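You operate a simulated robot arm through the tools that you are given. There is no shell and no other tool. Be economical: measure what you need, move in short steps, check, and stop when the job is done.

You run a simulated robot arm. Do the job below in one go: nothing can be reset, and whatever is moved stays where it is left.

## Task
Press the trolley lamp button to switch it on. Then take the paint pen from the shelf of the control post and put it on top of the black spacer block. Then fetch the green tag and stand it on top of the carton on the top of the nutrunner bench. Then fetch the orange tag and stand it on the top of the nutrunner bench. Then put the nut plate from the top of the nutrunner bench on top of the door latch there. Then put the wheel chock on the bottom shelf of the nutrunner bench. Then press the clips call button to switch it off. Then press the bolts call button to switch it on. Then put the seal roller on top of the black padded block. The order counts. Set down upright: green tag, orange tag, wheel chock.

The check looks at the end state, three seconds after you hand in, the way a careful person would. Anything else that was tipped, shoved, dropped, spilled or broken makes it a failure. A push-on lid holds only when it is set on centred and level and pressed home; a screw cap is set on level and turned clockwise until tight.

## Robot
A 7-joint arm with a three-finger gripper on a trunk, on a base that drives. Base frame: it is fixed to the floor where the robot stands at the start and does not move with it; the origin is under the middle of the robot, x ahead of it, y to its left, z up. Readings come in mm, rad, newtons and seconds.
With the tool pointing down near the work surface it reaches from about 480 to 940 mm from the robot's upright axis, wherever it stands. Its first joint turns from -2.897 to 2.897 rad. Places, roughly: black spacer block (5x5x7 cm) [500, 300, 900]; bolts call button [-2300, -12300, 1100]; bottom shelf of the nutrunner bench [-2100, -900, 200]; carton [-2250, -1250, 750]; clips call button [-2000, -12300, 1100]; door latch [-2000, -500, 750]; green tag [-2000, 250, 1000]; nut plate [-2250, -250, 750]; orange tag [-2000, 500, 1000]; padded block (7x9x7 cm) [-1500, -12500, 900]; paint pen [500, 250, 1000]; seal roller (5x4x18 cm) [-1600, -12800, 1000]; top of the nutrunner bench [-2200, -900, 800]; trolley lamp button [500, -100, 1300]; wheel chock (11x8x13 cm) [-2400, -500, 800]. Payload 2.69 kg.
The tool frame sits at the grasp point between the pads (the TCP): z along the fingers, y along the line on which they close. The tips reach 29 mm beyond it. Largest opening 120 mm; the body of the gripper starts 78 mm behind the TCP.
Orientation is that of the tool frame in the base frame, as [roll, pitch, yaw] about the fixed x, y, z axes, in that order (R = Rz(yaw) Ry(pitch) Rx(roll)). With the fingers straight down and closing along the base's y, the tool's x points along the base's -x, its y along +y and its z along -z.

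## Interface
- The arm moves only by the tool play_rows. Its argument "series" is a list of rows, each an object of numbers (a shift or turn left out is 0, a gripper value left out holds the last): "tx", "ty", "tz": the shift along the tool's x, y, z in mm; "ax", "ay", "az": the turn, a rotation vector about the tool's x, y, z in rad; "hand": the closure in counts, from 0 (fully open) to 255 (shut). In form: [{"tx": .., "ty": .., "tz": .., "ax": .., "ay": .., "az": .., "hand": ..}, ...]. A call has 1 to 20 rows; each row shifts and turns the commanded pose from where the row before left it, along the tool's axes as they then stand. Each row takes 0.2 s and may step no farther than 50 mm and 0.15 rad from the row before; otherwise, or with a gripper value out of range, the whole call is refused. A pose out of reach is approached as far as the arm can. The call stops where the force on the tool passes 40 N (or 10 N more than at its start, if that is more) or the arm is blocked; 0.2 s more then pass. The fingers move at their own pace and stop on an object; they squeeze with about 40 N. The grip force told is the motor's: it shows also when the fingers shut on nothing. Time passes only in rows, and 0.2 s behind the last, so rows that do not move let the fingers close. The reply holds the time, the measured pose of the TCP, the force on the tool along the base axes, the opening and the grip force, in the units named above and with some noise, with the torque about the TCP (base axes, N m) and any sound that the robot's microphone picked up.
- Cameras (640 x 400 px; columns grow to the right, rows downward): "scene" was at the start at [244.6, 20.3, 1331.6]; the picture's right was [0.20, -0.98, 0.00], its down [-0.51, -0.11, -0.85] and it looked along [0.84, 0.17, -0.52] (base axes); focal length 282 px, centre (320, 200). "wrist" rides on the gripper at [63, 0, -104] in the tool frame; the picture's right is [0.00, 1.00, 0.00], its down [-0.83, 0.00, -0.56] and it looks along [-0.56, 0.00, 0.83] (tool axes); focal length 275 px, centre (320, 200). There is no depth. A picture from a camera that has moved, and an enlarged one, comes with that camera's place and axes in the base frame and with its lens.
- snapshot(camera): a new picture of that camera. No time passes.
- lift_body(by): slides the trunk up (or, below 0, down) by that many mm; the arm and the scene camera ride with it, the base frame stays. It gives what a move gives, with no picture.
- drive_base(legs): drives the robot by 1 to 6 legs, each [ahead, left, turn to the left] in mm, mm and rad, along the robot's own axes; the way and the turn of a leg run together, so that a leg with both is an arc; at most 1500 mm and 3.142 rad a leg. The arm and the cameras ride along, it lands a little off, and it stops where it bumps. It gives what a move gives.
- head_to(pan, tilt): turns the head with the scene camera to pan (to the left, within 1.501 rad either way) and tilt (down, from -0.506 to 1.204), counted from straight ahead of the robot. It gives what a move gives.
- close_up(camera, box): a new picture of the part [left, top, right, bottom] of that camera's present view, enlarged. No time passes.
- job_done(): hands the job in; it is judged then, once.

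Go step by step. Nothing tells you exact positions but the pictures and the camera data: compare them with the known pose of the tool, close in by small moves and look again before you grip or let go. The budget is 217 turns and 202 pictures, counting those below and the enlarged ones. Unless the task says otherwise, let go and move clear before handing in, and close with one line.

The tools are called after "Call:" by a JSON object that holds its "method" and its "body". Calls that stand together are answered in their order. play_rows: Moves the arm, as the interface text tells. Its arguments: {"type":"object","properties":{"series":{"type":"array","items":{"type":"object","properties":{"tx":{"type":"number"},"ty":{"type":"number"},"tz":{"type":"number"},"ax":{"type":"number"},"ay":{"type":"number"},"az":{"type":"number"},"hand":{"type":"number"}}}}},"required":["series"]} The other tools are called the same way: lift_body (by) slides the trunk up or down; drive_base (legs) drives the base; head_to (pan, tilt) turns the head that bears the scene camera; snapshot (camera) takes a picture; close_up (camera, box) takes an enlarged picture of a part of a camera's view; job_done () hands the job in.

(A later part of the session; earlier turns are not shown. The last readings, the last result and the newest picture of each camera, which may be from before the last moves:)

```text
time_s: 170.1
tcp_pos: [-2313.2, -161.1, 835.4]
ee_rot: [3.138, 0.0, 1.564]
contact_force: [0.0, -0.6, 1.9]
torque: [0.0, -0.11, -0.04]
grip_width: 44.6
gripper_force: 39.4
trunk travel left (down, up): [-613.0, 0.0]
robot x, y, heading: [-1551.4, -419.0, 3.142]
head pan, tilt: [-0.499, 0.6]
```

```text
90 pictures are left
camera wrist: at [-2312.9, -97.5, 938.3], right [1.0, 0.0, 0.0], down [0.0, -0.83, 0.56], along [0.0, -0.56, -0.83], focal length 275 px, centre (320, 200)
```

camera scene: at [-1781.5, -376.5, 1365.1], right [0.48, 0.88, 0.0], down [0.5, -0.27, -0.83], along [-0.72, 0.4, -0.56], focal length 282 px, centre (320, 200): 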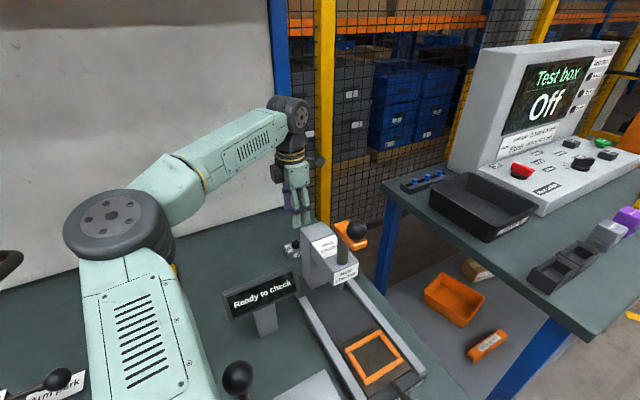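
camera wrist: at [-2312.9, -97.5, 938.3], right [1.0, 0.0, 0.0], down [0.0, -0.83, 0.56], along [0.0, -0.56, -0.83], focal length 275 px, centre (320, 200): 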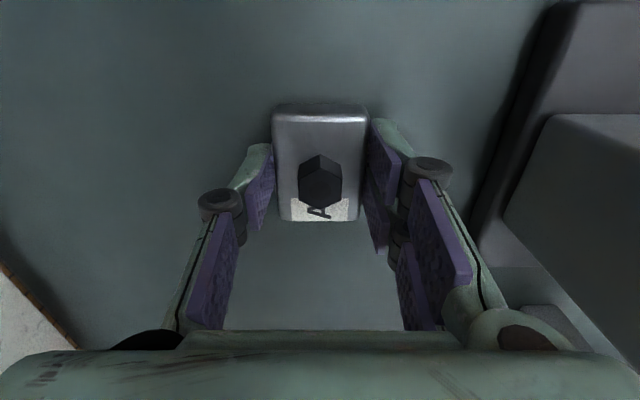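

Nut plate gripped (44.6 mm wide). I'll lift it clear.

Call:
{"method": "play_rows", "body": {"series": [{"tz": -10}, {"tz": -40}, {"tz": -45}, {"tz": -45}, {"tz": -45}, {"tz": -40, "ty": 15, "tx": -20}, {"ty": 40, "tx": -10, "tz": -10}, {"ty": 40}]}}

Call:
{"method": "drive_base", "body": {"legs": [[-200, 0, 0]]}}

Call:
{"method": "head_to", "body": {"pan": 0.1, "tilt": 0.65}}

Call:
{"method": "snapshot", "body": {"camera": "scene"}}

```text
time_s: 171.9
tcp_pos: [-2219.3, -190.5, 1070.1]
ee_rot: [3.138, 0.003, 1.565]
contact_force: [-0.1, -1.5, -2.9]
torque: [-0.02, 0.0, 0.01]
grip_width: 44.9
gripper_force: 39.7
trunk travel left (down, up): [-613.0, 0.0]
robot x, y, heading: [-1550.6, -421.5, 3.135]
head pan, tilt: [-0.499, 0.6]
```

```text
time_s: 173.1
tcp_pos: [-2138.8, -193.8, 1069.1]
ee_rot: [-3.122, -0.006, 1.589]
contact_force: [0.4, -0.1, -3.4]
torque: [0.02, -0.01, 0.02]
grip_width: 44.7
gripper_force: 40.4
trunk travel left (down, up): [-613.0, 0.0]
robot x, y, heading: [-1458.6, -421.0, 3.142]
head pan, tilt: [-0.499, 0.6]
stopped in leg 1: the force on the tool passed its limit at 94 N (the readings are from after the stop); the commanded pose is now the measured one
```

```text
time_s: 174.1
tcp_pos: [-2138.5, -192.8, 1069.0]
ee_rot: [-3.118, -0.007, 1.591]
contact_force: [-0.1, -0.5, -3.6]
torque: [-0.02, 0.0, -0.03]
grip_width: 44.2
gripper_force: 39.4
trunk travel left (down, up): [-613.0, 0.0]
robot x, y, heading: [-1455.2, -420.9, 3.139]
head pan, tilt: [0.099, 0.649]
```

```text
89 pictures are left
camera scene: at [-1698.0, -427.7, 1360.7], right [-0.1, 1.0, 0.0], down [0.6, 0.06, -0.8], along [-0.79, -0.08, -0.6], focal length 282 px, centre (320, 200)
```

scene: 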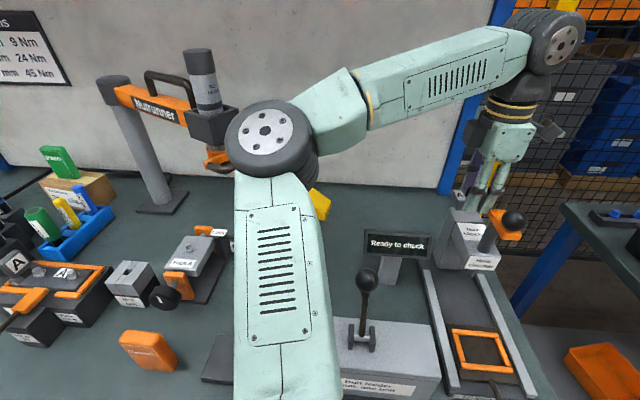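

I touched something with 94 N, probably the hole checker's ball. I'll check it carefully.

Call:
{"method": "close_up", "body": {"camera": "scene", "box": [420, 120, 580, 280]}}

Call:
{"method": "snapshot", "body": {"camera": "wrist"}}

```text
2.50 times, centred on (500, 200) of scene
camera zoom: at [-1698.0, -427.7, 1360.7], right [-0.1, 1.0, 0.0], down [0.6, 0.06, -0.8], along [-0.79, -0.08, -0.6], focal length 705 px, centre (-130, 200)
```

zoom: 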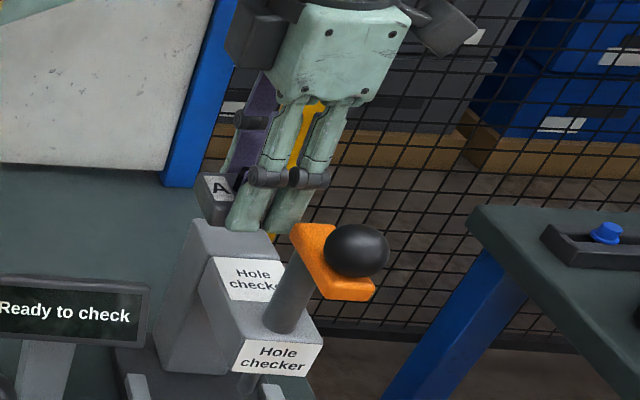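

```text
87 pictures are left
camera wrist: at [-2137.1, -130.5, 1174.2], right [1.0, 0.02, -0.02], down [0.03, -0.83, 0.55], along [-0.01, -0.55, -0.83], focal length 275 px, centre (320, 200)
```

wrist: 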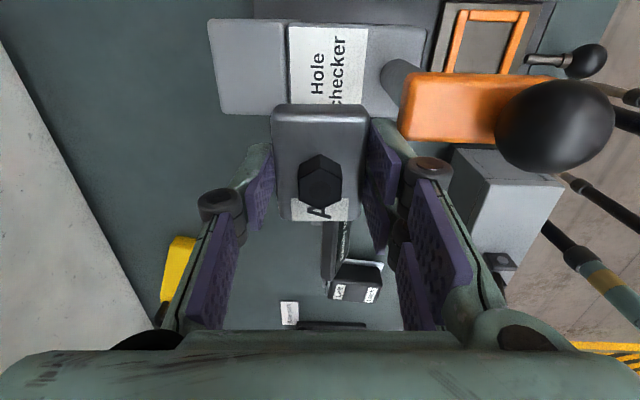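

The finger bumped the checker's crossbar, but it looks intact and unmoved, and the plate is still held. I'll move up and away toward -Y.

Call:
{"method": "play_rows", "body": {"series": [{"tx": -30, "tz": -5}, {"tx": -40, "tz": -20, "ax": -0.024, "az": 0.02}, {"tx": -40, "tz": -15}, {"tx": -40}]}}

Call:
{"method": "close_up", "body": {"camera": "scene", "box": [400, 160, 560, 320]}}

```text
time_s: 175.1
tcp_pos: [-2136.2, -344.6, 1109.7]
ee_rot: [3.139, -0.006, 1.568]
contact_force: [0.4, -0.5, -4.2]
torque: [-0.01, -0.01, 0.01]
grip_width: 44.8
gripper_force: 40.1
trunk travel left (down, up): [-613.0, 0.0]
robot x, y, heading: [-1458.5, -425.0, 3.143]
head pan, tilt: [0.099, 0.649]
```

```text
2.50 times, centred on (480, 240) of scene
camera zoom: at [-1698.1, -428.4, 1360.7], right [-0.1, 1.0, 0.0], down [0.6, 0.06, -0.8], along [-0.79, -0.08, -0.6], focal length 705 px, centre (-80, 100)
```

zoom: 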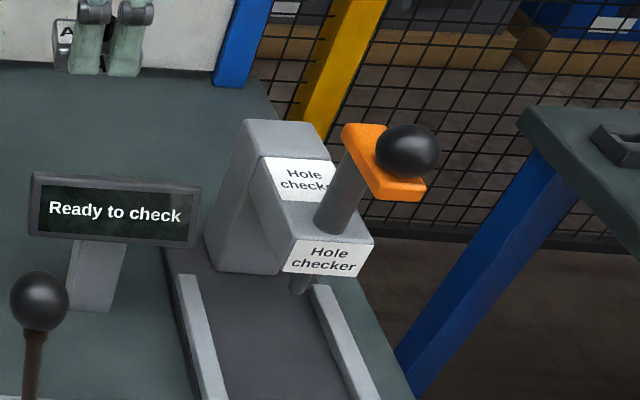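

The checker is fine. Now I'll move over the door latch near [-2074, -536].

Call:
{"method": "play_rows", "body": {"series": [{"tx": -40, "ty": 13}, {"tx": -40, "ty": 13}, {"tx": -40, "ty": 13}, {"tx": -40, "ty": 13}, {"tx": -31, "ty": 10}, {"tz": 40}, {"tz": 30}]}}

Call:
{"method": "snapshot", "body": {"camera": "scene"}}

Call:
{"method": "snapshot", "body": {"camera": "wrist"}}

```text
time_s: 176.7
tcp_pos: [-2076.6, -535.6, 1037.5]
ee_rot: [-3.141, -0.006, 1.568]
contact_force: [-0.5, -0.5, -3.9]
torque: [-0.02, 0.02, -0.03]
grip_width: 44.8
gripper_force: 40.1
trunk travel left (down, up): [-613.0, 0.0]
robot x, y, heading: [-1457.1, -423.5, 3.143]
head pan, tilt: [0.099, 0.649]
```

```text
85 pictures are left
camera scene: at [-1698.1, -427.9, 1360.8], right [-0.1, 1.0, 0.0], down [0.6, 0.06, -0.8], along [-0.79, -0.08, -0.6], focal length 282 px, centre (320, 200)
```

scene: 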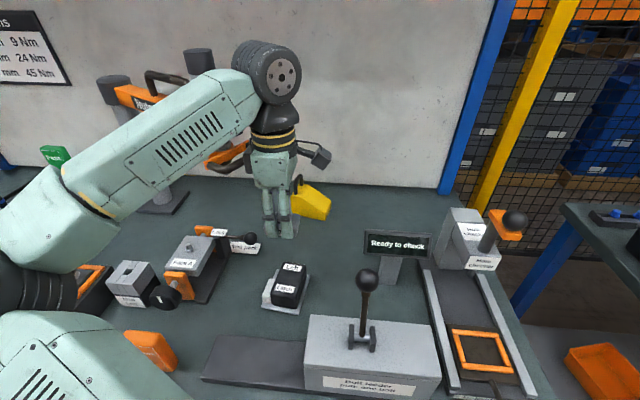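

```text
84 pictures are left
camera wrist: at [-2074.8, -472.0, 1142.2], right [1.0, 0.0, 0.0], down [0.0, -0.83, 0.55], along [0.0, -0.55, -0.83], focal length 275 px, centre (320, 200)
```

wrist: 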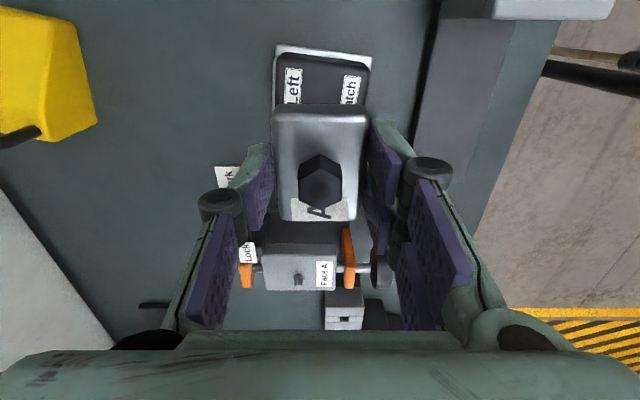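

Call:
{"method": "close_up", "body": {"camera": "scene", "box": [210, 190, 370, 330]}}

Call:
{"method": "close_up", "body": {"camera": "wrist", "box": [220, 30, 420, 240]}}

```text
2.86 times, centred on (290, 260) of scene
camera zoom: at [-1698.1, -427.9, 1360.8], right [-0.1, 1.0, 0.0], down [0.6, 0.06, -0.8], along [-0.79, -0.08, -0.6], focal length 806 px, centre (406, 29)
```

zoom: 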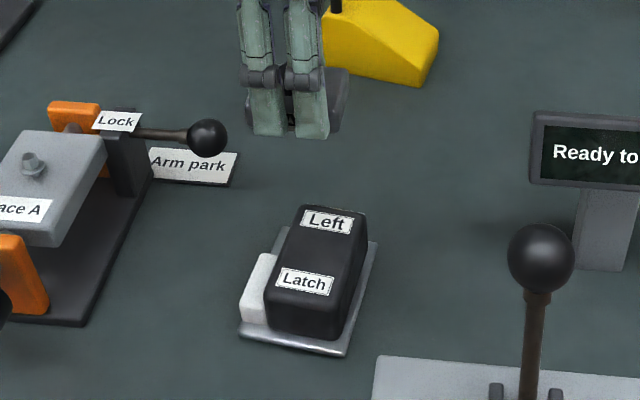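

```text
1.90 times, centred on (320, 135) of wrist
camera zoom: at [-2074.8, -472.0, 1142.2], right [1.0, 0.0, 0.0], down [0.0, -0.83, 0.55], along [0.0, -0.55, -0.83], focal length 524 px, centre (320, 324)
```

zoom: 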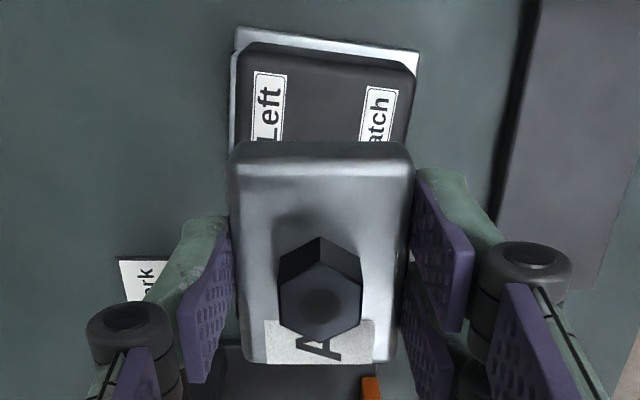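

Call:
{"method": "play_rows", "body": {"series": [{"ty": -3.5, "tx": 2, "tz": 45}, {"tz": 45}, {"tz": 40}, {"tz": 10}, {}]}}

Call:
{"method": "close_up", "body": {"camera": "scene", "box": [210, 190, 370, 330]}}

Call:
{"method": "snapshot", "body": {"camera": "wrist"}}

```text
time_s: 177.9
tcp_pos: [-2077.5, -532.1, 897.5]
ee_rot: [3.141, -0.005, 1.569]
contact_force: [-0.5, 0.2, -3.5]
torque: [0.03, 0.0, 0.0]
grip_width: 44.8
gripper_force: 40.2
trunk travel left (down, up): [-613.0, 0.0]
robot x, y, heading: [-1458.5, -420.6, 3.142]
head pan, tilt: [0.099, 0.649]
```

```text
2.86 times, centred on (290, 260) of scene
camera zoom: at [-1698.0, -427.8, 1360.7], right [-0.1, 1.0, 0.0], down [0.6, 0.06, -0.8], along [-0.79, -0.08, -0.6], focal length 806 px, centre (406, 29)
```

zoom: 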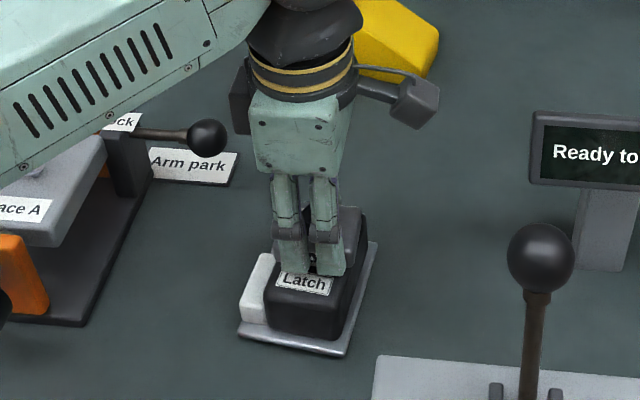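

```text
80 pictures are left
camera wrist: at [-2078.1, -468.9, 1002.1], right [1.0, 0.0, 0.0], down [0.0, -0.83, 0.55], along [0.0, -0.55, -0.83], focal length 275 px, centre (320, 200)
```

wrist: 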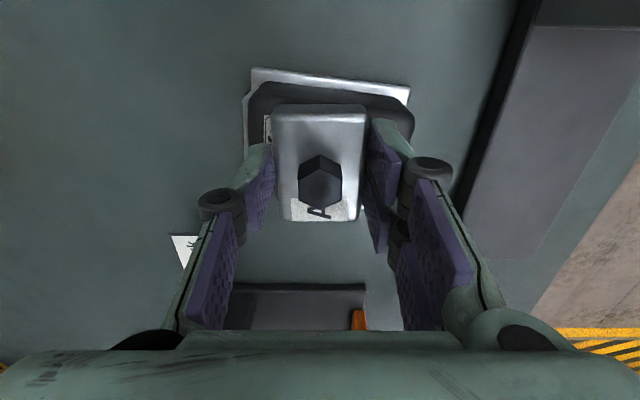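

Call:
{"method": "play_rows", "body": {"series": [{"tx": 3, "ty": 4, "tz": 8}, {"tz": 4}, {}]}}

Call:
{"method": "play_rows", "body": {"series": [{"tz": 3}, {}]}}

```text
time_s: 178.5
tcp_pos: [-2075.4, -528.9, 892.8]
ee_rot: [-3.13, -0.004, 1.572]
contact_force: [3.3, 0.5, 19.2]
torque: [0.29, -0.42, -0.1]
grip_width: 44.5
gripper_force: 40.2
trunk travel left (down, up): [-613.0, 0.0]
robot x, y, heading: [-1453.0, -421.4, 3.143]
head pan, tilt: [0.099, 0.649]
stopped in row 3: the force on the tool passed its limit at 41 N (the readings are from after the stop); the commanded pose is now the measured one
```

```text
time_s: 179.0
tcp_pos: [-2076.4, -529.6, 892.5]
ee_rot: [-3.124, -0.006, 1.572]
contact_force: [4.7, 0.2, 23.1]
torque: [0.18, -0.52, -0.11]
grip_width: 44.6
gripper_force: 40.1
trunk travel left (down, up): [-613.0, 0.0]
robot x, y, heading: [-1457.2, -425.2, 3.142]
head pan, tilt: [0.099, 0.649]
stopped in row 2: the force on the tool passed its limit at 41 N (the readings are from after the stop); the commanded pose is now the measured one
```

Call:
{"method": "play_rows", "body": {"series": [{"tz": -3, "ax": -0.015}, {}]}}

Call:
{"method": "close_up", "body": {"camera": "scene", "box": [255, 235, 335, 295]}}

Call:
{"method": "snapshot", "body": {"camera": "wrist"}}

```text
time_s: 179.6
tcp_pos: [-2077.5, -529.8, 893.0]
ee_rot: [3.142, -0.005, 1.572]
contact_force: [-1.2, -0.1, 7.9]
torque: [0.26, 0.23, 0.04]
grip_width: 44.7
gripper_force: 39.5
trunk travel left (down, up): [-613.0, 0.0]
robot x, y, heading: [-1455.5, -422.0, 3.139]
head pan, tilt: [0.099, 0.649]
```

```text
6.67 times, centred on (295, 265) of scene
camera zoom: at [-1697.4, -428.0, 1360.8], right [-0.1, 1.0, 0.0], down [0.6, 0.06, -0.8], along [-0.79, -0.08, -0.6], focal length 1880 px, centre (487, -233)
```

zoom: 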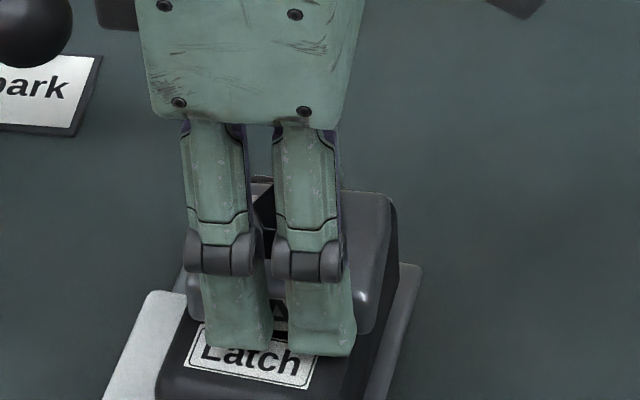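

```text
78 pictures are left
camera wrist: at [-2077.4, -466.5, 996.9], right [1.0, 0.01, 0.0], down [0.01, -0.83, 0.55], along [0.0, -0.55, -0.83], focal length 275 px, centre (320, 200)
```

wrist: 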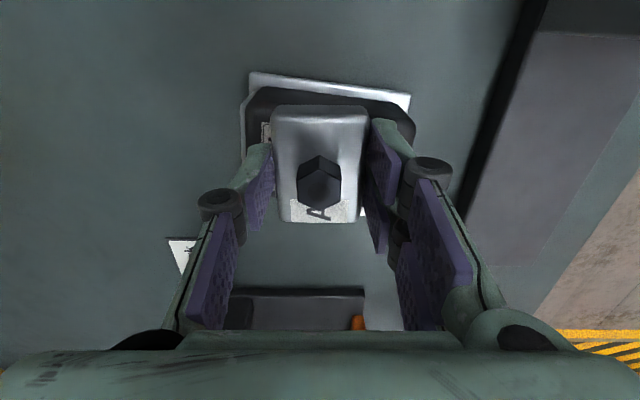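

The plate rests on the latch box. I'll release gently and rise.

Call:
{"method": "play_rows", "body": {"series": [{"tz": -1}, {"hand": 152}, {"hand": 145}, {"hand": 130}, {"hand": 110}, {}, {"tz": -20}, {"tz": -40}, {"tz": -40}, {"tz": -40}]}}

Call:
{"method": "snapshot", "body": {"camera": "wrist"}}

Call:
{"method": "close_up", "body": {"camera": "scene", "box": [210, 190, 370, 330]}}

```text
time_s: 181.8
tcp_pos: [-2076.9, -530.0, 1034.1]
ee_rot: [3.141, -0.003, 1.571]
contact_force: [0.0, -0.1, 0.5]
torque: [0.03, 0.0, -0.03]
grip_width: 68.3
gripper_force: 0.1
trunk travel left (down, up): [-613.0, 0.0]
robot x, y, heading: [-1460.3, -419.8, 3.144]
head pan, tilt: [0.099, 0.649]
```

```text
77 pictures are left
camera wrist: at [-2077.6, -467.4, 1138.9], right [1.0, 0.01, 0.0], down [0.0, -0.83, 0.55], along [0.0, -0.55, -0.83], focal length 275 px, centre (320, 200)
```

wrist: 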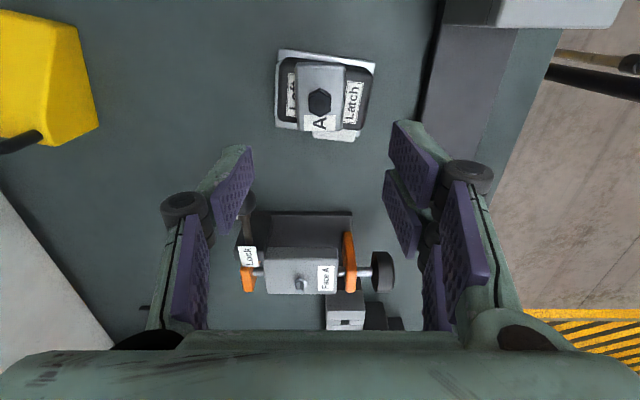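

```text
2.86 times, centred on (290, 260) of scene
camera zoom: at [-1697.7, -427.8, 1360.8], right [-0.1, 1.0, 0.0], down [0.6, 0.06, -0.8], along [-0.79, -0.08, -0.6], focal length 806 px, centre (406, 29)
```

zoom: 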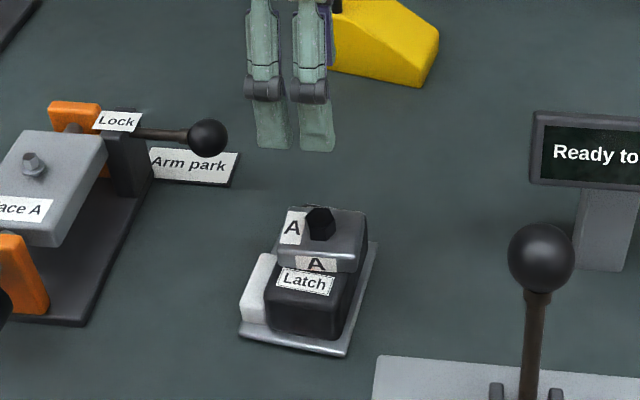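

The nut plate sits on the latch. The chock at about [-2360, -512] is hemmed in by the nutrunner handle and the feeder lever, so I plan a grip with the tool tilted toward -Y, keeping the wrist away to the right. I'll back off and reorient the tool first.

Call:
{"method": "play_rows", "body": {"series": [{"tz": -30}, {"tz": -20}]}}

Call:
{"method": "drive_base", "body": {"legs": [[-350, 0, 0]]}}

Call:
{"method": "play_rows", "body": {"series": [{"az": 0.15}, {"az": 0.15}, {"az": 0.15}, {"az": 0.15}, {"az": 0.15}, {"az": 0.15}, {"az": 0.15}, {"az": 0.15}, {"az": 0.15}, {"az": 0.15}, {"az": 0.15}, {"az": 0.15}, {"az": 0.15}, {"az": 0.15}, {"az": 0.15}, {"az": 0.15}, {"az": 0.15}, {"az": 0.15}, {"az": 0.15}, {"az": 0.145}]}}

Call:
{"method": "play_rows", "body": {"series": [{"az": 0.147}, {"ay": 0.15}, {"ay": 0.15}, {"ay": 0.15}, {"ay": 0.15}, {"ay": 0.15}, {"ay": 0.15}]}}

Call:
{"method": "snapshot", "body": {"camera": "scene"}}

```text
time_s: 182.4
tcp_pos: [-2077.0, -530.8, 1084.7]
ee_rot: [-3.141, -0.004, 1.571]
contact_force: [0.6, 0.2, 0.6]
torque: [-0.01, -0.01, 0.02]
grip_width: 68.2
gripper_force: 0.0
trunk travel left (down, up): [-613.0, 0.0]
robot x, y, heading: [-1454.5, -421.6, 3.139]
head pan, tilt: [0.099, 0.649]
```

```text
time_s: 184.6
tcp_pos: [-1728.4, -528.7, 1083.3]
ee_rot: [3.142, -0.005, 1.569]
contact_force: [1.1, -0.4, 0.2]
torque: [0.0, 0.05, -0.04]
grip_width: 68.3
gripper_force: 0.1
trunk travel left (down, up): [-613.0, 0.0]
robot x, y, heading: [-1108.2, -424.2, 3.138]
head pan, tilt: [0.099, 0.649]
```

```text
time_s: 188.8
tcp_pos: [-1615.9, -359.0, 1034.8]
ee_rot: [3.141, 0.005, -1.423]
contact_force: [0.5, -0.5, 0.1]
torque: [0.0, 0.02, 0.01]
grip_width: 68.5
gripper_force: 0.1
out of reach, approached as far as the arm can: row 15, 16, 17, 18, 19, 20
trunk travel left (down, up): [-613.0, 0.0]
robot x, y, heading: [-1109.6, -425.1, 3.141]
head pan, tilt: [0.099, 0.649]
```

```text
time_s: 190.4
tcp_pos: [-1562.9, -329.6, 952.3]
ee_rot: [3.141, -0.897, -1.571]
contact_force: [0.3, -0.1, -0.5]
torque: [-0.01, -0.03, 0.01]
grip_width: 68.4
gripper_force: 0.1
out of reach, approached as far as the arm can: row 1, 3, 4, 5, 6, 7
trunk travel left (down, up): [-613.0, 0.0]
robot x, y, heading: [-1104.3, -420.9, 3.136]
head pan, tilt: [0.099, 0.649]
```

```text
75 pictures are left
camera scene: at [-1348.5, -427.5, 1360.8], right [-0.1, 1.0, 0.0], down [0.6, 0.06, -0.8], along [-0.79, -0.08, -0.6], focal length 282 px, centre (320, 200)
```

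scene: 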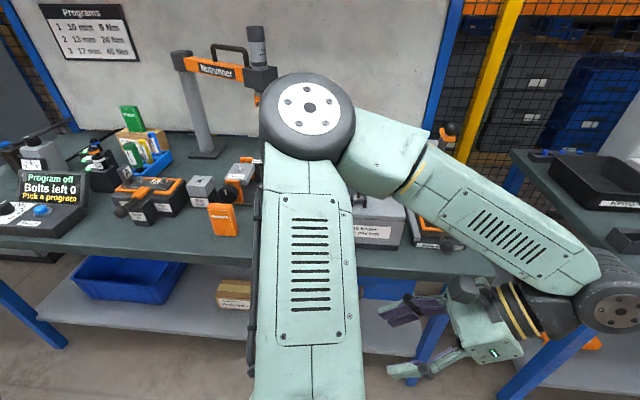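

Call:
{"method": "play_rows", "body": {"series": [{"ty": 40}, {"ty": 40}, {}]}}

Call:
{"method": "snapshot", "body": {"camera": "scene"}}

```text
time_s: 191.2
tcp_pos: [-1627.5, -325.2, 935.0]
ee_rot: [3.136, -0.896, -1.564]
contact_force: [-0.3, -0.1, 0.4]
torque: [-0.01, -0.02, -0.01]
grip_width: 68.0
gripper_force: 0.1
out of reach, approached as far as the arm can: row 1, 2
trunk travel left (down, up): [-613.0, 0.0]
robot x, y, heading: [-1102.3, -422.9, 3.135]
head pan, tilt: [0.099, 0.649]
```

```text
74 pictures are left
camera scene: at [-1348.3, -428.0, 1360.8], right [-0.1, 1.0, 0.0], down [0.6, 0.06, -0.8], along [-0.79, -0.08, -0.6], focal length 282 px, centre (320, 200)
```

scene: 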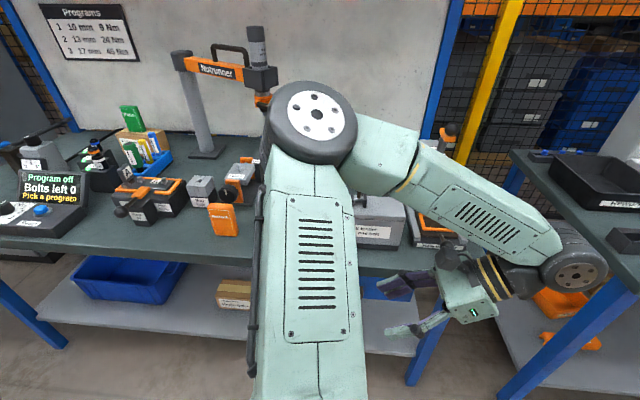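

That flip hits a joint limit, so I'll undo it and use the other tilt branch (camera below).

Call:
{"method": "play_rows", "body": {"series": [{"ty": -40}, {"ty": -40}, {"ay": -0.15}, {"ay": -0.15}, {"ay": -0.15}, {"ay": -0.15}, {"ay": -0.15}, {"ay": -0.15}]}}

Call:
{"method": "play_rows", "body": {"series": [{"az": -0.15}, {"az": -0.15}, {"az": -0.15}, {"az": -0.15}, {"az": -0.15}, {"az": -0.15}, {"az": -0.15}, {"az": -0.15}, {"az": -0.15}, {"az": -0.15}, {"az": -0.15}, {"az": -0.15}, {"az": -0.15}, {"az": -0.15}, {"az": -0.15}, {"az": -0.15}, {"az": -0.15}, {"az": -0.15}, {"az": -0.15}, {"az": -0.15}]}}

Call:
{"method": "play_rows", "body": {"series": [{"az": -0.142}, {"ay": -0.15}, {"ay": -0.15}, {"ay": -0.15}, {"ay": -0.15}, {"ay": -0.15}, {}]}}

Call:
{"method": "snapshot", "body": {"camera": "scene"}}

```text
time_s: 193.0
tcp_pos: [-1549.9, -324.7, 936.5]
ee_rot: [-3.139, 0.005, -1.571]
contact_force: [-0.4, 0.3, 0.4]
torque: [-0.01, 0.01, 0.0]
grip_width: 68.3
gripper_force: 0.1
out of reach, approached as far as the arm can: row 8
trunk travel left (down, up): [-613.0, 0.0]
robot x, y, heading: [-1106.7, -416.4, 3.138]
head pan, tilt: [0.099, 0.649]
```

```text
time_s: 197.2
tcp_pos: [-1550.0, -325.1, 936.6]
ee_rot: [-3.141, -0.006, 1.429]
contact_force: [-0.2, 0.2, 0.1]
torque: [0.01, 0.04, 0.01]
grip_width: 68.1
gripper_force: 0.0
trunk travel left (down, up): [-613.0, 0.0]
robot x, y, heading: [-1107.5, -421.2, 3.135]
head pan, tilt: [0.099, 0.649]
```

```text
time_s: 198.8
tcp_pos: [-1550.3, -324.9, 936.6]
ee_rot: [-3.141, 0.748, 1.57]
contact_force: [-0.2, 0.3, -1.4]
torque: [0.0, 0.0, -0.03]
grip_width: 68.0
gripper_force: 0.0
trunk travel left (down, up): [-613.0, 0.0]
robot x, y, heading: [-1107.5, -423.2, 3.14]
head pan, tilt: [0.099, 0.649]
```

```text
73 pictures are left
camera scene: at [-1348.3, -428.0, 1360.8], right [-0.1, 1.0, 0.0], down [0.6, 0.06, -0.8], along [-0.79, -0.08, -0.6], focal length 282 px, centre (320, 200)
```

scene: 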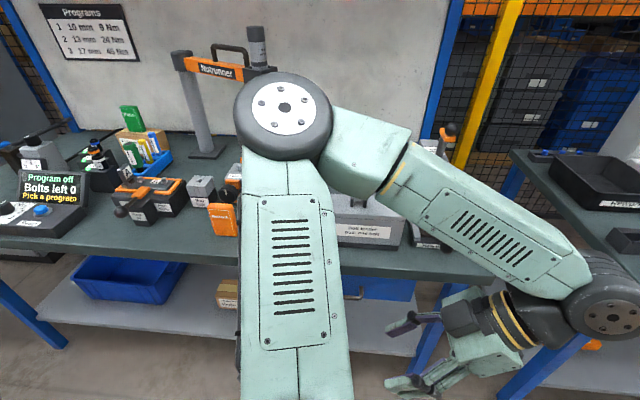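

Call:
{"method": "play_rows", "body": {"series": [{"tx": -26, "tz": -28}, {"tx": -26, "tz": -28}, {"tx": -26, "tz": -28}, {"tx": -26, "tz": -28, "ty": -10}, {"ty": -40}, {"ty": -40}, {"ty": -40}, {"ty": -40}]}}

Call:
{"method": "snapshot", "body": {"camera": "scene"}}

```text
time_s: 200.6
tcp_pos: [-1691.9, -324.3, 970.3]
ee_rot: [3.141, 0.744, 1.569]
contact_force: [-0.5, -0.2, -0.4]
torque: [0.01, -0.02, -0.03]
grip_width: 68.3
gripper_force: 0.1
out of reach, approached as far as the arm can: row 2, 3, 4, 5, 6, 7
trunk travel left (down, up): [-613.0, 0.0]
robot x, y, heading: [-1107.6, -424.2, 3.135]
head pan, tilt: [0.099, 0.649]
```

```text
72 pictures are left
camera scene: at [-1348.6, -427.9, 1360.7], right [-0.1, 1.0, 0.0], down [0.6, 0.06, -0.8], along [-0.79, -0.08, -0.6], focal length 282 px, centre (320, 200)
```

scene: 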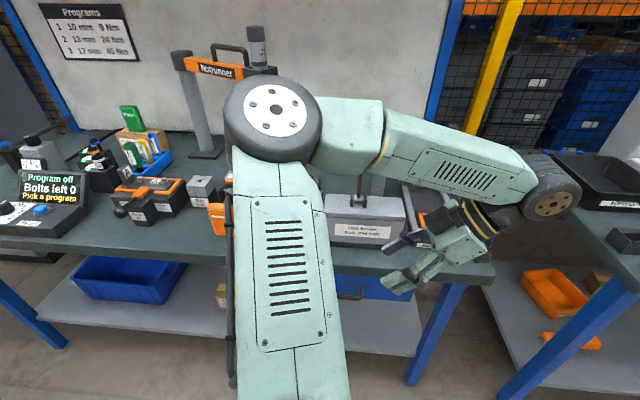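

I'll use a milder 0.4 rad tilt, extend the arm nearly straight between the lever and the nutrunner handle, and set the robot near y=-370.

Call:
{"method": "play_rows", "body": {"series": [{"ay": 0.115}, {"ay": 0.115}, {"ay": 0.114}, {"tx": -40, "tz": -7}, {"tx": -40, "tz": -7}, {"tx": -40, "tz": -7}, {"tx": -40, "tz": -7}, {"tx": -40, "tz": -7}, {"tx": -8, "tz": -20, "ty": -20}]}}

Call:
{"method": "snapshot", "body": {"camera": "scene"}}

```text
time_s: 202.6
tcp_pos: [-1711.6, -494.9, 1098.5]
ee_rot: [-3.141, 0.397, 1.569]
contact_force: [0.2, 0.2, 0.0]
torque: [-0.01, -0.01, 0.03]
grip_width: 68.5
gripper_force: 0.0
out of reach, approached as far as the arm can: row 9
trunk travel left (down, up): [-613.0, 0.0]
robot x, y, heading: [-1105.1, -424.3, 3.139]
head pan, tilt: [0.099, 0.649]
```

```text
71 pictures are left
camera scene: at [-1348.7, -427.7, 1360.7], right [-0.1, 1.0, 0.0], down [0.6, 0.06, -0.8], along [-0.79, -0.08, -0.6], focal length 282 px, centre (320, 200)
```

scene: 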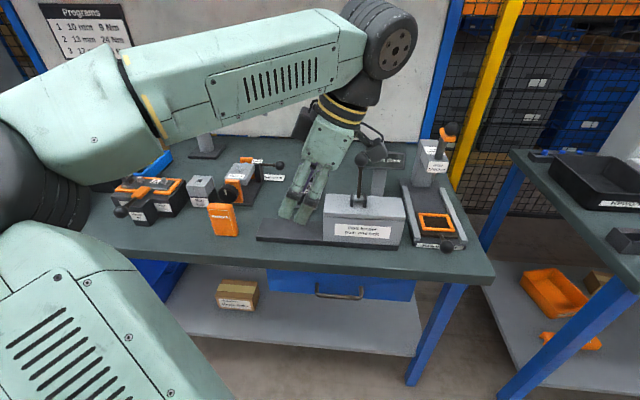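

Call:
{"method": "drive_base", "body": {"legs": [[0, -54, 0], [280, 0, 0]]}}

Call:
{"method": "play_rows", "body": {"series": [{"ty": -40}, {"ty": -40}]}}

Call:
{"method": "snapshot", "body": {"camera": "scene"}}

Call:
{"method": "snapshot", "body": {"camera": "wrist"}}

```text
time_s: 205.3
tcp_pos: [-1990.9, -439.7, 1099.0]
ee_rot: [-3.139, 0.399, 1.57]
contact_force: [-0.4, -1.0, 0.4]
torque: [-0.04, 0.0, 0.01]
grip_width: 68.4
gripper_force: 0.0
trunk travel left (down, up): [-613.0, 0.0]
robot x, y, heading: [-1385.3, -368.7, 3.136]
head pan, tilt: [0.099, 0.649]
```

```text
time_s: 205.9
tcp_pos: [-2070.9, -439.5, 1098.3]
ee_rot: [-3.14, 0.397, 1.569]
contact_force: [0.2, 0.6, 0.3]
torque: [-0.03, -0.02, -0.01]
grip_width: 68.4
gripper_force: 0.0
trunk travel left (down, up): [-613.0, 0.0]
robot x, y, heading: [-1386.1, -366.0, 3.138]
head pan, tilt: [0.099, 0.649]
```

```text
70 pictures are left
camera scene: at [-1627.5, -372.6, 1360.7], right [-0.1, 1.0, 0.0], down [0.6, 0.06, -0.8], along [-0.79, -0.08, -0.6], focal length 282 px, centre (320, 200)
```

scene: 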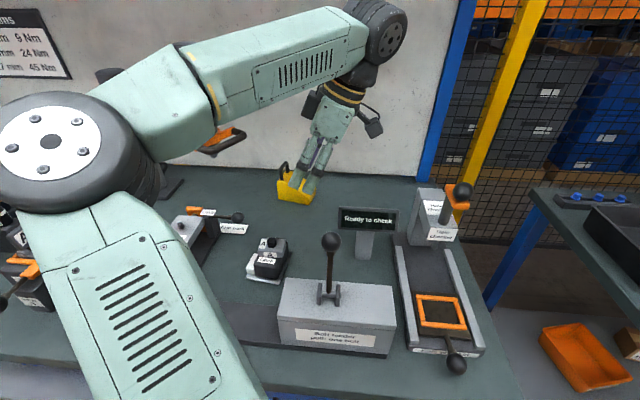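

```text
69 pictures are left
camera wrist: at [-2069.8, -340.5, 1169.9], right [1.0, 0.0, 0.0], down [0.0, -0.55, 0.83], along [0.0, -0.83, -0.55], focal length 275 px, centre (320, 200)
```

wrist: 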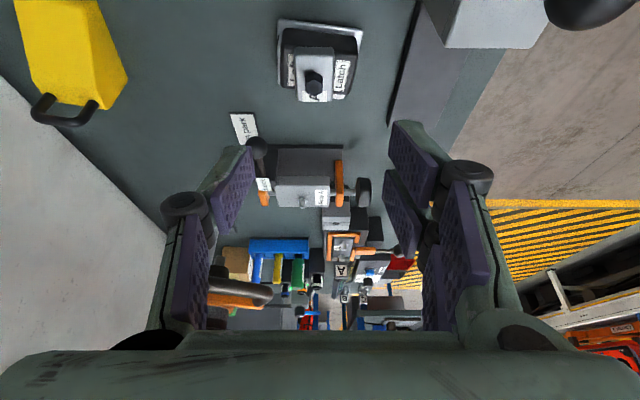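

Call:
{"method": "drive_base", "body": {"legs": [[95, 0, 0]]}}

Call:
{"method": "play_rows", "body": {"series": [{"ty": -35, "tx": 8, "tz": 18}, {"ty": -35, "tx": 8, "tz": 18}, {"ty": -35, "tx": 8, "tz": 18}]}}

Call:
{"method": "snapshot", "body": {"camera": "scene"}}

Call:
{"method": "snapshot", "body": {"camera": "wrist"}}

```text
time_s: 207.0
tcp_pos: [-2164.9, -440.4, 1097.8]
ee_rot: [-3.14, 0.398, 1.568]
contact_force: [0.2, -0.1, -0.4]
torque: [0.01, -0.02, 0.0]
grip_width: 68.5
gripper_force: 0.1
trunk travel left (down, up): [-613.0, 0.0]
robot x, y, heading: [-1475.9, -367.3, 3.139]
head pan, tilt: [0.099, 0.649]
```

```text
time_s: 207.8
tcp_pos: [-2270.8, -437.7, 1039.0]
ee_rot: [-3.137, 0.397, 1.57]
contact_force: [0.4, -0.3, -1.1]
torque: [0.0, -0.04, -0.01]
grip_width: 68.1
gripper_force: 0.1
trunk travel left (down, up): [-613.0, 0.0]
robot x, y, heading: [-1479.7, -368.4, 3.138]
head pan, tilt: [0.099, 0.649]
```

```text
68 pictures are left
camera scene: at [-1722.3, -372.3, 1360.6], right [-0.1, 1.0, 0.0], down [0.6, 0.06, -0.8], along [-0.79, -0.08, -0.61], focal length 282 px, centre (320, 200)
```

scene: 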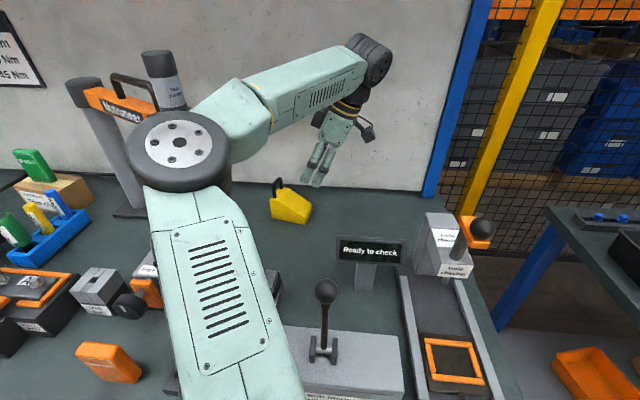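

```text
67 pictures are left
camera wrist: at [-2270.5, -338.6, 1110.3], right [1.0, 0.0, 0.0], down [0.0, -0.55, 0.83], along [0.0, -0.83, -0.55], focal length 275 px, centre (320, 200)
```

wrist: 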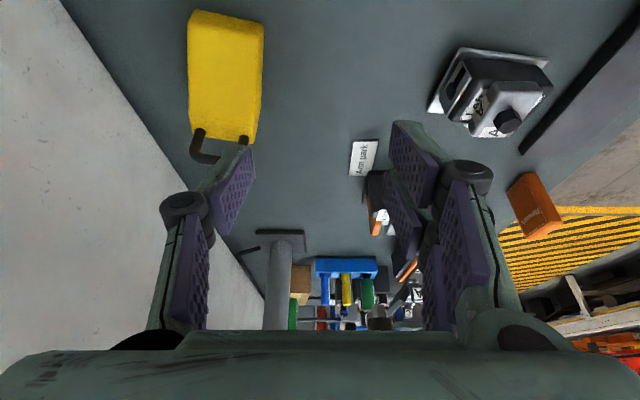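

Call:
{"method": "play_rows", "body": {"series": [{"ty": -24, "tx": -13.5, "tz": 20.5, "hand": 50}, {"ty": -24, "tx": -13.5, "tz": 20.5}, {"ty": -24, "tx": -13.5, "tz": 20.5}, {"ty": -23, "tx": -13.5, "tz": 20.5}, {}]}}

Call:
{"method": "snapshot", "body": {"camera": "scene"}}

Call:
{"method": "snapshot", "body": {"camera": "wrist"}}

```text
time_s: 209.0
tcp_pos: [-2366.2, -519.1, 986.4]
ee_rot: [-3.139, 0.399, 1.569]
contact_force: [0.1, 0.6, -0.6]
torque: [0.0, 0.02, -0.01]
grip_width: 96.3
gripper_force: 0.1
trunk travel left (down, up): [-613.0, 0.0]
robot x, y, heading: [-1480.5, -367.2, 3.134]
head pan, tilt: [0.099, 0.649]
```

```text
66 pictures are left
camera scene: at [-1721.4, -372.4, 1360.9], right [-0.1, 1.0, 0.0], down [0.6, 0.06, -0.8], along [-0.79, -0.08, -0.6], focal length 282 px, centre (320, 200)
```

scene: 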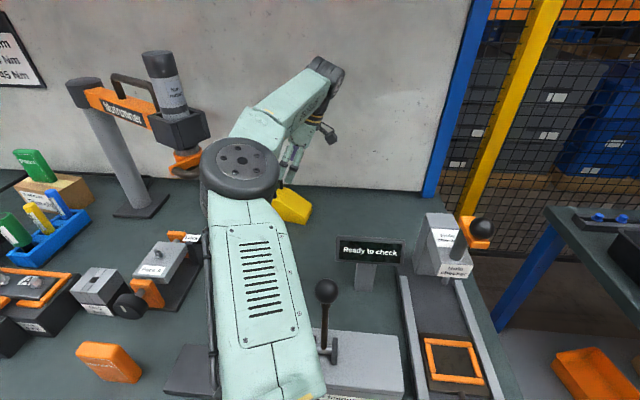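

```text
65 pictures are left
camera wrist: at [-2365.1, -419.6, 1056.7], right [1.0, 0.0, 0.0], down [0.0, -0.55, 0.83], along [0.0, -0.83, -0.55], focal length 275 px, centre (320, 200)
```

wrist: 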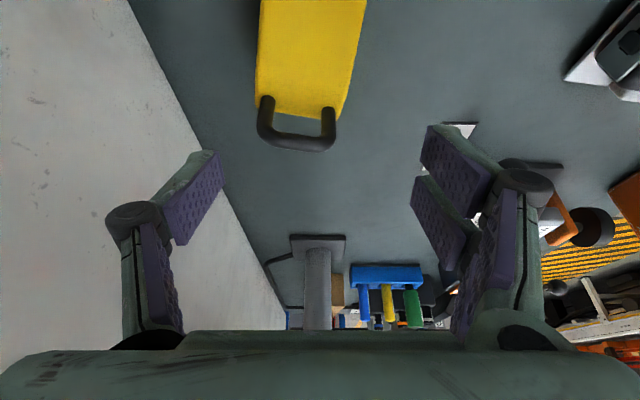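

The chock is yawed about 11°. I'll align the gripper with it and descend.

Call:
{"method": "play_rows", "body": {"series": [{"ax": 0.037, "az": 0.0875}, {"ax": 0.037, "az": 0.0875}, {"tx": 11, "ty": -2.2, "tz": 32}, {"tx": 11, "ty": -2.2, "tz": 32}, {"tx": 10, "ty": -2.3, "tz": 31}, {}]}}

Call:
{"method": "snapshot", "body": {"camera": "wrist"}}

Call:
{"method": "close_up", "body": {"camera": "scene", "box": [160, 90, 400, 240]}}

```text
time_s: 210.4
tcp_pos: [-2373.5, -524.9, 885.3]
ee_rot: [-3.137, 0.4, 1.381]
contact_force: [0.8, 0.7, 0.6]
torque: [0.02, 0.02, 0.0]
grip_width: 96.4
gripper_force: 0.0
trunk travel left (down, up): [-613.0, 0.0]
robot x, y, heading: [-1477.8, -367.7, 3.136]
head pan, tilt: [0.099, 0.649]
```

```text
64 pictures are left
camera wrist: at [-2354.3, -427.5, 956.8], right [0.98, -0.19, -0.01], down [-0.1, -0.54, 0.84], along [-0.16, -0.82, -0.55], focal length 275 px, centre (320, 200)
```

wrist: 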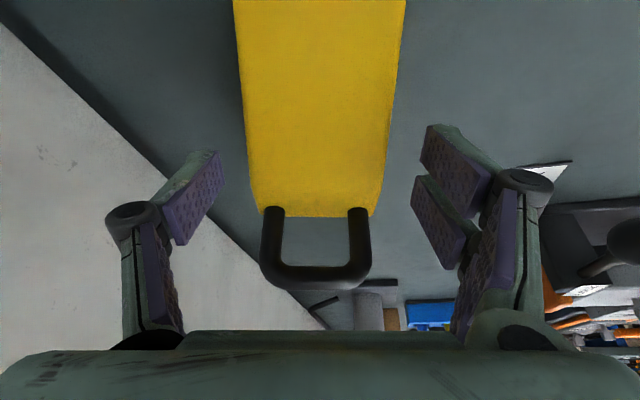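

```text
2.67 times, centred on (280, 165) of scene
camera zoom: at [-1721.5, -372.3, 1360.8], right [-0.1, 1.0, 0.0], down [0.6, 0.06, -0.8], along [-0.79, -0.08, -0.6], focal length 752 px, centre (427, 293)
```

zoom: 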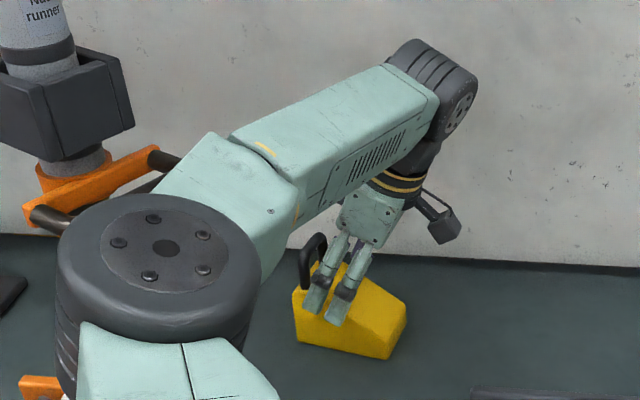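

Call:
{"method": "play_rows", "body": {"series": [{"tx": 5, "tz": 12.5}, {"tx": 5, "tz": 12.5}, {"tx": 5, "tz": 11.5}, {}]}}

Call:
{"method": "snapshot", "body": {"camera": "wrist"}}

Call:
{"method": "close_up", "body": {"camera": "scene", "box": [160, 90, 400, 240]}}

```text
time_s: 211.4
tcp_pos: [-2373.2, -525.8, 845.2]
ee_rot: [-3.14, 0.4, 1.381]
contact_force: [-0.3, 0.0, 0.1]
torque: [-0.01, 0.01, 0.02]
grip_width: 96.4
gripper_force: 0.0
trunk travel left (down, up): [-613.0, 0.0]
robot x, y, heading: [-1478.2, -368.4, 3.14]
head pan, tilt: [0.099, 0.649]
```

```text
62 pictures are left
camera wrist: at [-2354.1, -427.8, 917.4], right [0.98, -0.19, -0.01], down [-0.1, -0.54, 0.83], along [-0.16, -0.82, -0.55], focal length 275 px, centre (320, 200)
```

wrist: 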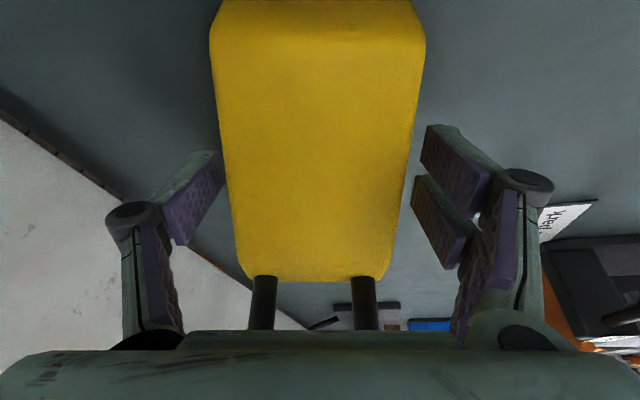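

```text
2.67 times, centred on (280, 165) of scene
camera zoom: at [-1721.5, -372.4, 1360.8], right [-0.1, 1.0, 0.0], down [0.6, 0.06, -0.8], along [-0.79, -0.08, -0.6], focal length 752 px, centre (427, 293)
```

zoom: 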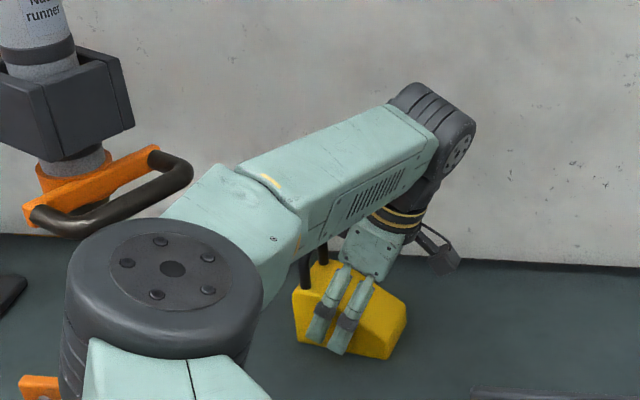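

Call:
{"method": "play_rows", "body": {"series": [{"hand": 255}, {}, {}, {}, {}]}}

Call:
{"method": "snapshot", "body": {"camera": "wrist"}}

```text
time_s: 212.6
tcp_pos: [-2373.9, -524.5, 846.9]
ee_rot: [-3.136, 0.399, 1.38]
contact_force: [-5.7, 0.2, 3.8]
torque: [0.03, 0.31, -0.07]
grip_width: 70.0
gripper_force: 39.9
trunk travel left (down, up): [-613.0, 0.0]
robot x, y, heading: [-1481.4, -368.5, 3.138]
head pan, tilt: [0.099, 0.649]
```

```text
60 pictures are left
camera wrist: at [-2354.4, -427.6, 918.0], right [0.98, -0.19, -0.01], down [-0.1, -0.54, 0.84], along [-0.16, -0.82, -0.55], focal length 275 px, centre (320, 200)
```

wrist: 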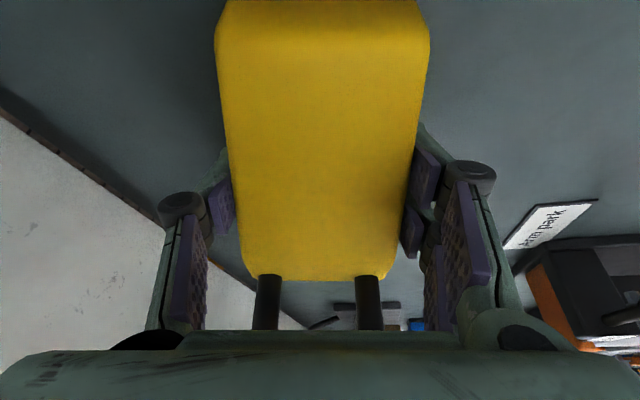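

Call:
{"method": "play_rows", "body": {"series": [{"tx": -8, "tz": -18.5}, {"tx": -8, "tz": -18.5}, {"tx": -12, "tz": -28}, {"tx": -12, "tz": -28}]}}

Call:
{"method": "snapshot", "body": {"camera": "scene"}}

Call:
{"method": "snapshot", "body": {"camera": "wrist"}}

```text
time_s: 213.6
tcp_pos: [-2373.0, -524.9, 948.1]
ee_rot: [-3.137, 0.4, 1.379]
contact_force: [-0.3, 0.6, -4.6]
torque: [0.03, -0.02, -0.04]
grip_width: 69.7
gripper_force: 39.8
trunk travel left (down, up): [-613.0, 0.0]
robot x, y, heading: [-1479.8, -369.4, 3.135]
head pan, tilt: [0.099, 0.649]
```

```text
59 pictures are left
camera scene: at [-1721.7, -372.4, 1360.7], right [-0.1, 1.0, 0.0], down [0.6, 0.06, -0.8], along [-0.79, -0.08, -0.6], focal length 282 px, centre (320, 200)
```

scene: 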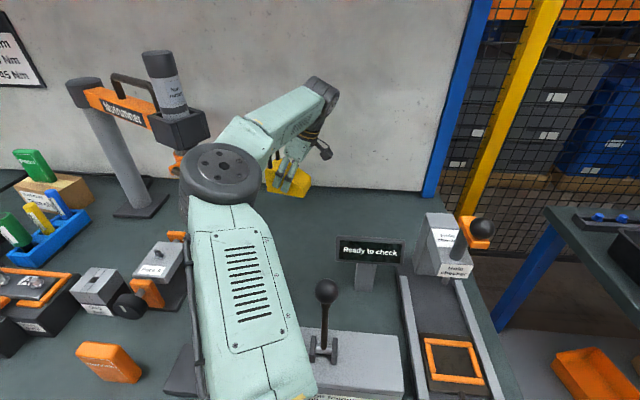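

```text
58 pictures are left
camera wrist: at [-2353.4, -428.7, 1019.3], right [0.98, -0.19, 0.0], down [-0.1, -0.54, 0.83], along [-0.16, -0.82, -0.55], focal length 275 px, centre (320, 200)
```

wrist: 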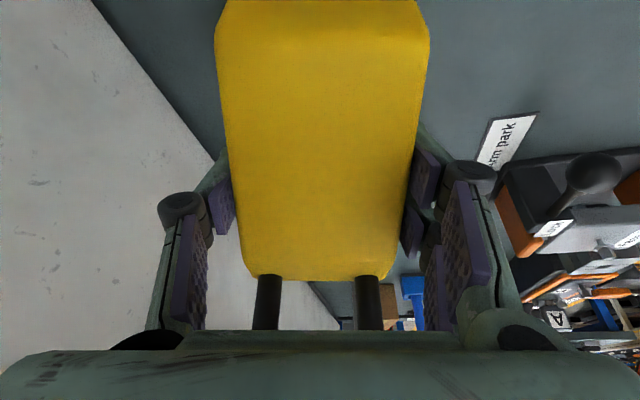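

Chock held firmly and level. I'll retreat the way I came, keeping left of the lever.

Call:
{"method": "play_rows", "body": {"series": [{"ty": 24, "tz": -25}, {"ty": 24, "tz": -25}, {"ty": 24, "tz": -25}, {"ty": 24, "tz": -24}, {"tx": -1.5, "ty": 34.7, "tz": -20.7}, {"tx": -1.5, "ty": 34.7, "tz": -20.7}, {"tx": -1.5, "ty": 34.7, "tz": -20.7}]}}

Call:
{"method": "snapshot", "body": {"camera": "scene"}}

```text
time_s: 215.2
tcp_pos: [-2165.3, -506.8, 1097.5]
ee_rot: [-3.138, 0.4, 1.38]
contact_force: [0.0, 0.5, -4.0]
torque: [0.06, 0.01, -0.01]
grip_width: 69.9
gripper_force: 39.7
trunk travel left (down, up): [-613.0, 0.0]
robot x, y, heading: [-1480.6, -367.1, 3.142]
head pan, tilt: [0.099, 0.649]
```

```text
57 pictures are left
camera scene: at [-1721.3, -372.5, 1360.9], right [-0.1, 1.0, 0.0], down [0.6, 0.06, -0.8], along [-0.79, -0.08, -0.6], focal length 282 px, centre (320, 200)
```

scene: 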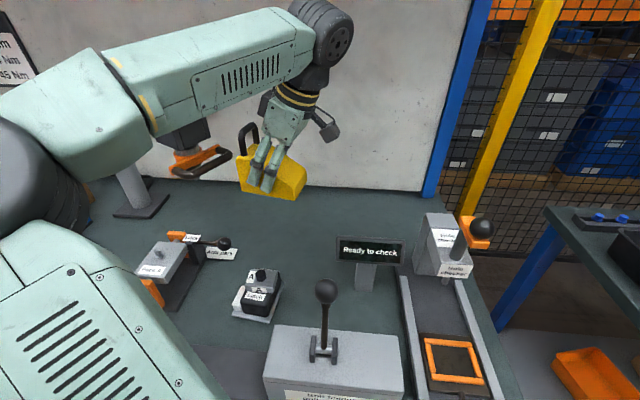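

Call:
{"method": "drive_base", "body": {"legs": [[-600, 0, 0]]}}

Call:
{"method": "lift_body", "body": {"by": -450}}

Call:
{"method": "head_to", "body": {"pan": 0.0, "tilt": 0.5}}

Call:
{"method": "snapshot", "body": {"camera": "scene"}}

```text
time_s: 218.6
tcp_pos: [-1565.5, -508.0, 1097.6]
ee_rot: [-3.138, 0.398, 1.381]
contact_force: [0.0, -0.4, -3.9]
torque: [0.07, 0.01, 0.01]
grip_width: 69.7
gripper_force: 39.8
trunk travel left (down, up): [-613.0, 0.0]
robot x, y, heading: [-879.5, -367.3, 3.135]
head pan, tilt: [0.099, 0.649]
```

```text
refused: -450 is not a number from -400 to 400
```

```text
time_s: 219.3
tcp_pos: [-1565.0, -509.5, 1097.0]
ee_rot: [-3.138, 0.399, 1.381]
contact_force: [0.6, -0.1, -3.3]
torque: [0.0, -0.01, 0.01]
grip_width: 69.7
gripper_force: 40.3
trunk travel left (down, up): [-613.0, 0.0]
robot x, y, heading: [-879.6, -366.1, 3.137]
head pan, tilt: [0.0, 0.499]
```

```text
56 pictures are left
camera scene: at [-1126.8, -365.9, 1374.0], right [0.0, 1.0, 0.0], down [0.48, 0.0, -0.88], along [-0.88, 0.0, -0.48], focal length 282 px, centre (320, 200)
```

scene: 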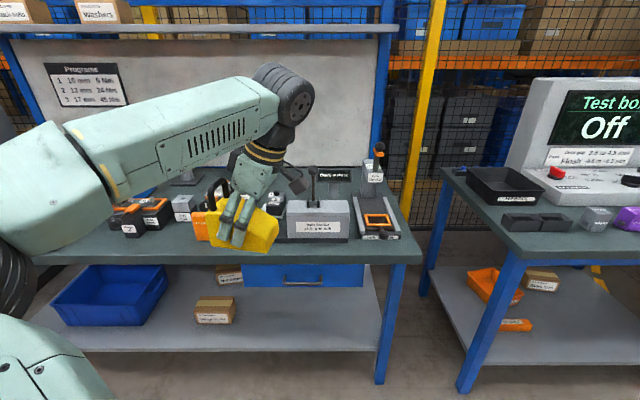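

The shelf's free area is around [-1965, -590]. I'll lower the trunk here, in front of the bench, and look.

Call:
{"method": "lift_body", "body": {"by": -400}}

Call:
{"method": "drive_base", "body": {"legs": [[0, 106, 0]]}}

Call:
{"method": "snapshot", "body": {"camera": "scene"}}

```text
time_s: 223.1
tcp_pos: [-1566.6, -509.6, 696.9]
ee_rot: [-3.138, 0.397, 1.381]
contact_force: [0.9, -0.1, -3.6]
torque: [0.04, -0.01, -0.02]
grip_width: 69.9
gripper_force: 39.5
trunk travel left (down, up): [-213.0, 400.0]
robot x, y, heading: [-882.8, -365.7, 3.142]
head pan, tilt: [0.0, 0.499]
```

```text
time_s: 224.6
tcp_pos: [-1566.2, -613.9, 696.2]
ee_rot: [-3.138, 0.399, 1.381]
contact_force: [0.1, 0.4, -3.3]
torque: [0.02, 0.02, 0.02]
grip_width: 69.8
gripper_force: 39.8
trunk travel left (down, up): [-213.0, 400.0]
robot x, y, heading: [-879.8, -476.3, 3.14]
head pan, tilt: [0.0, 0.499]
```

```text
55 pictures are left
camera scene: at [-1127.0, -470.5, 974.1], right [0.0, 1.0, 0.0], down [0.48, 0.0, -0.88], along [-0.88, 0.0, -0.48], focal length 282 px, centre (320, 200)
```

scene: 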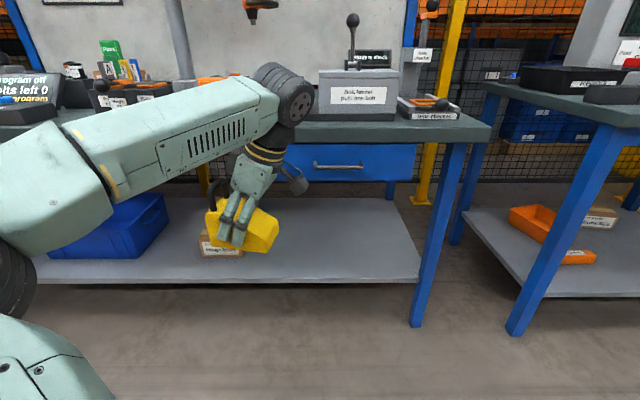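

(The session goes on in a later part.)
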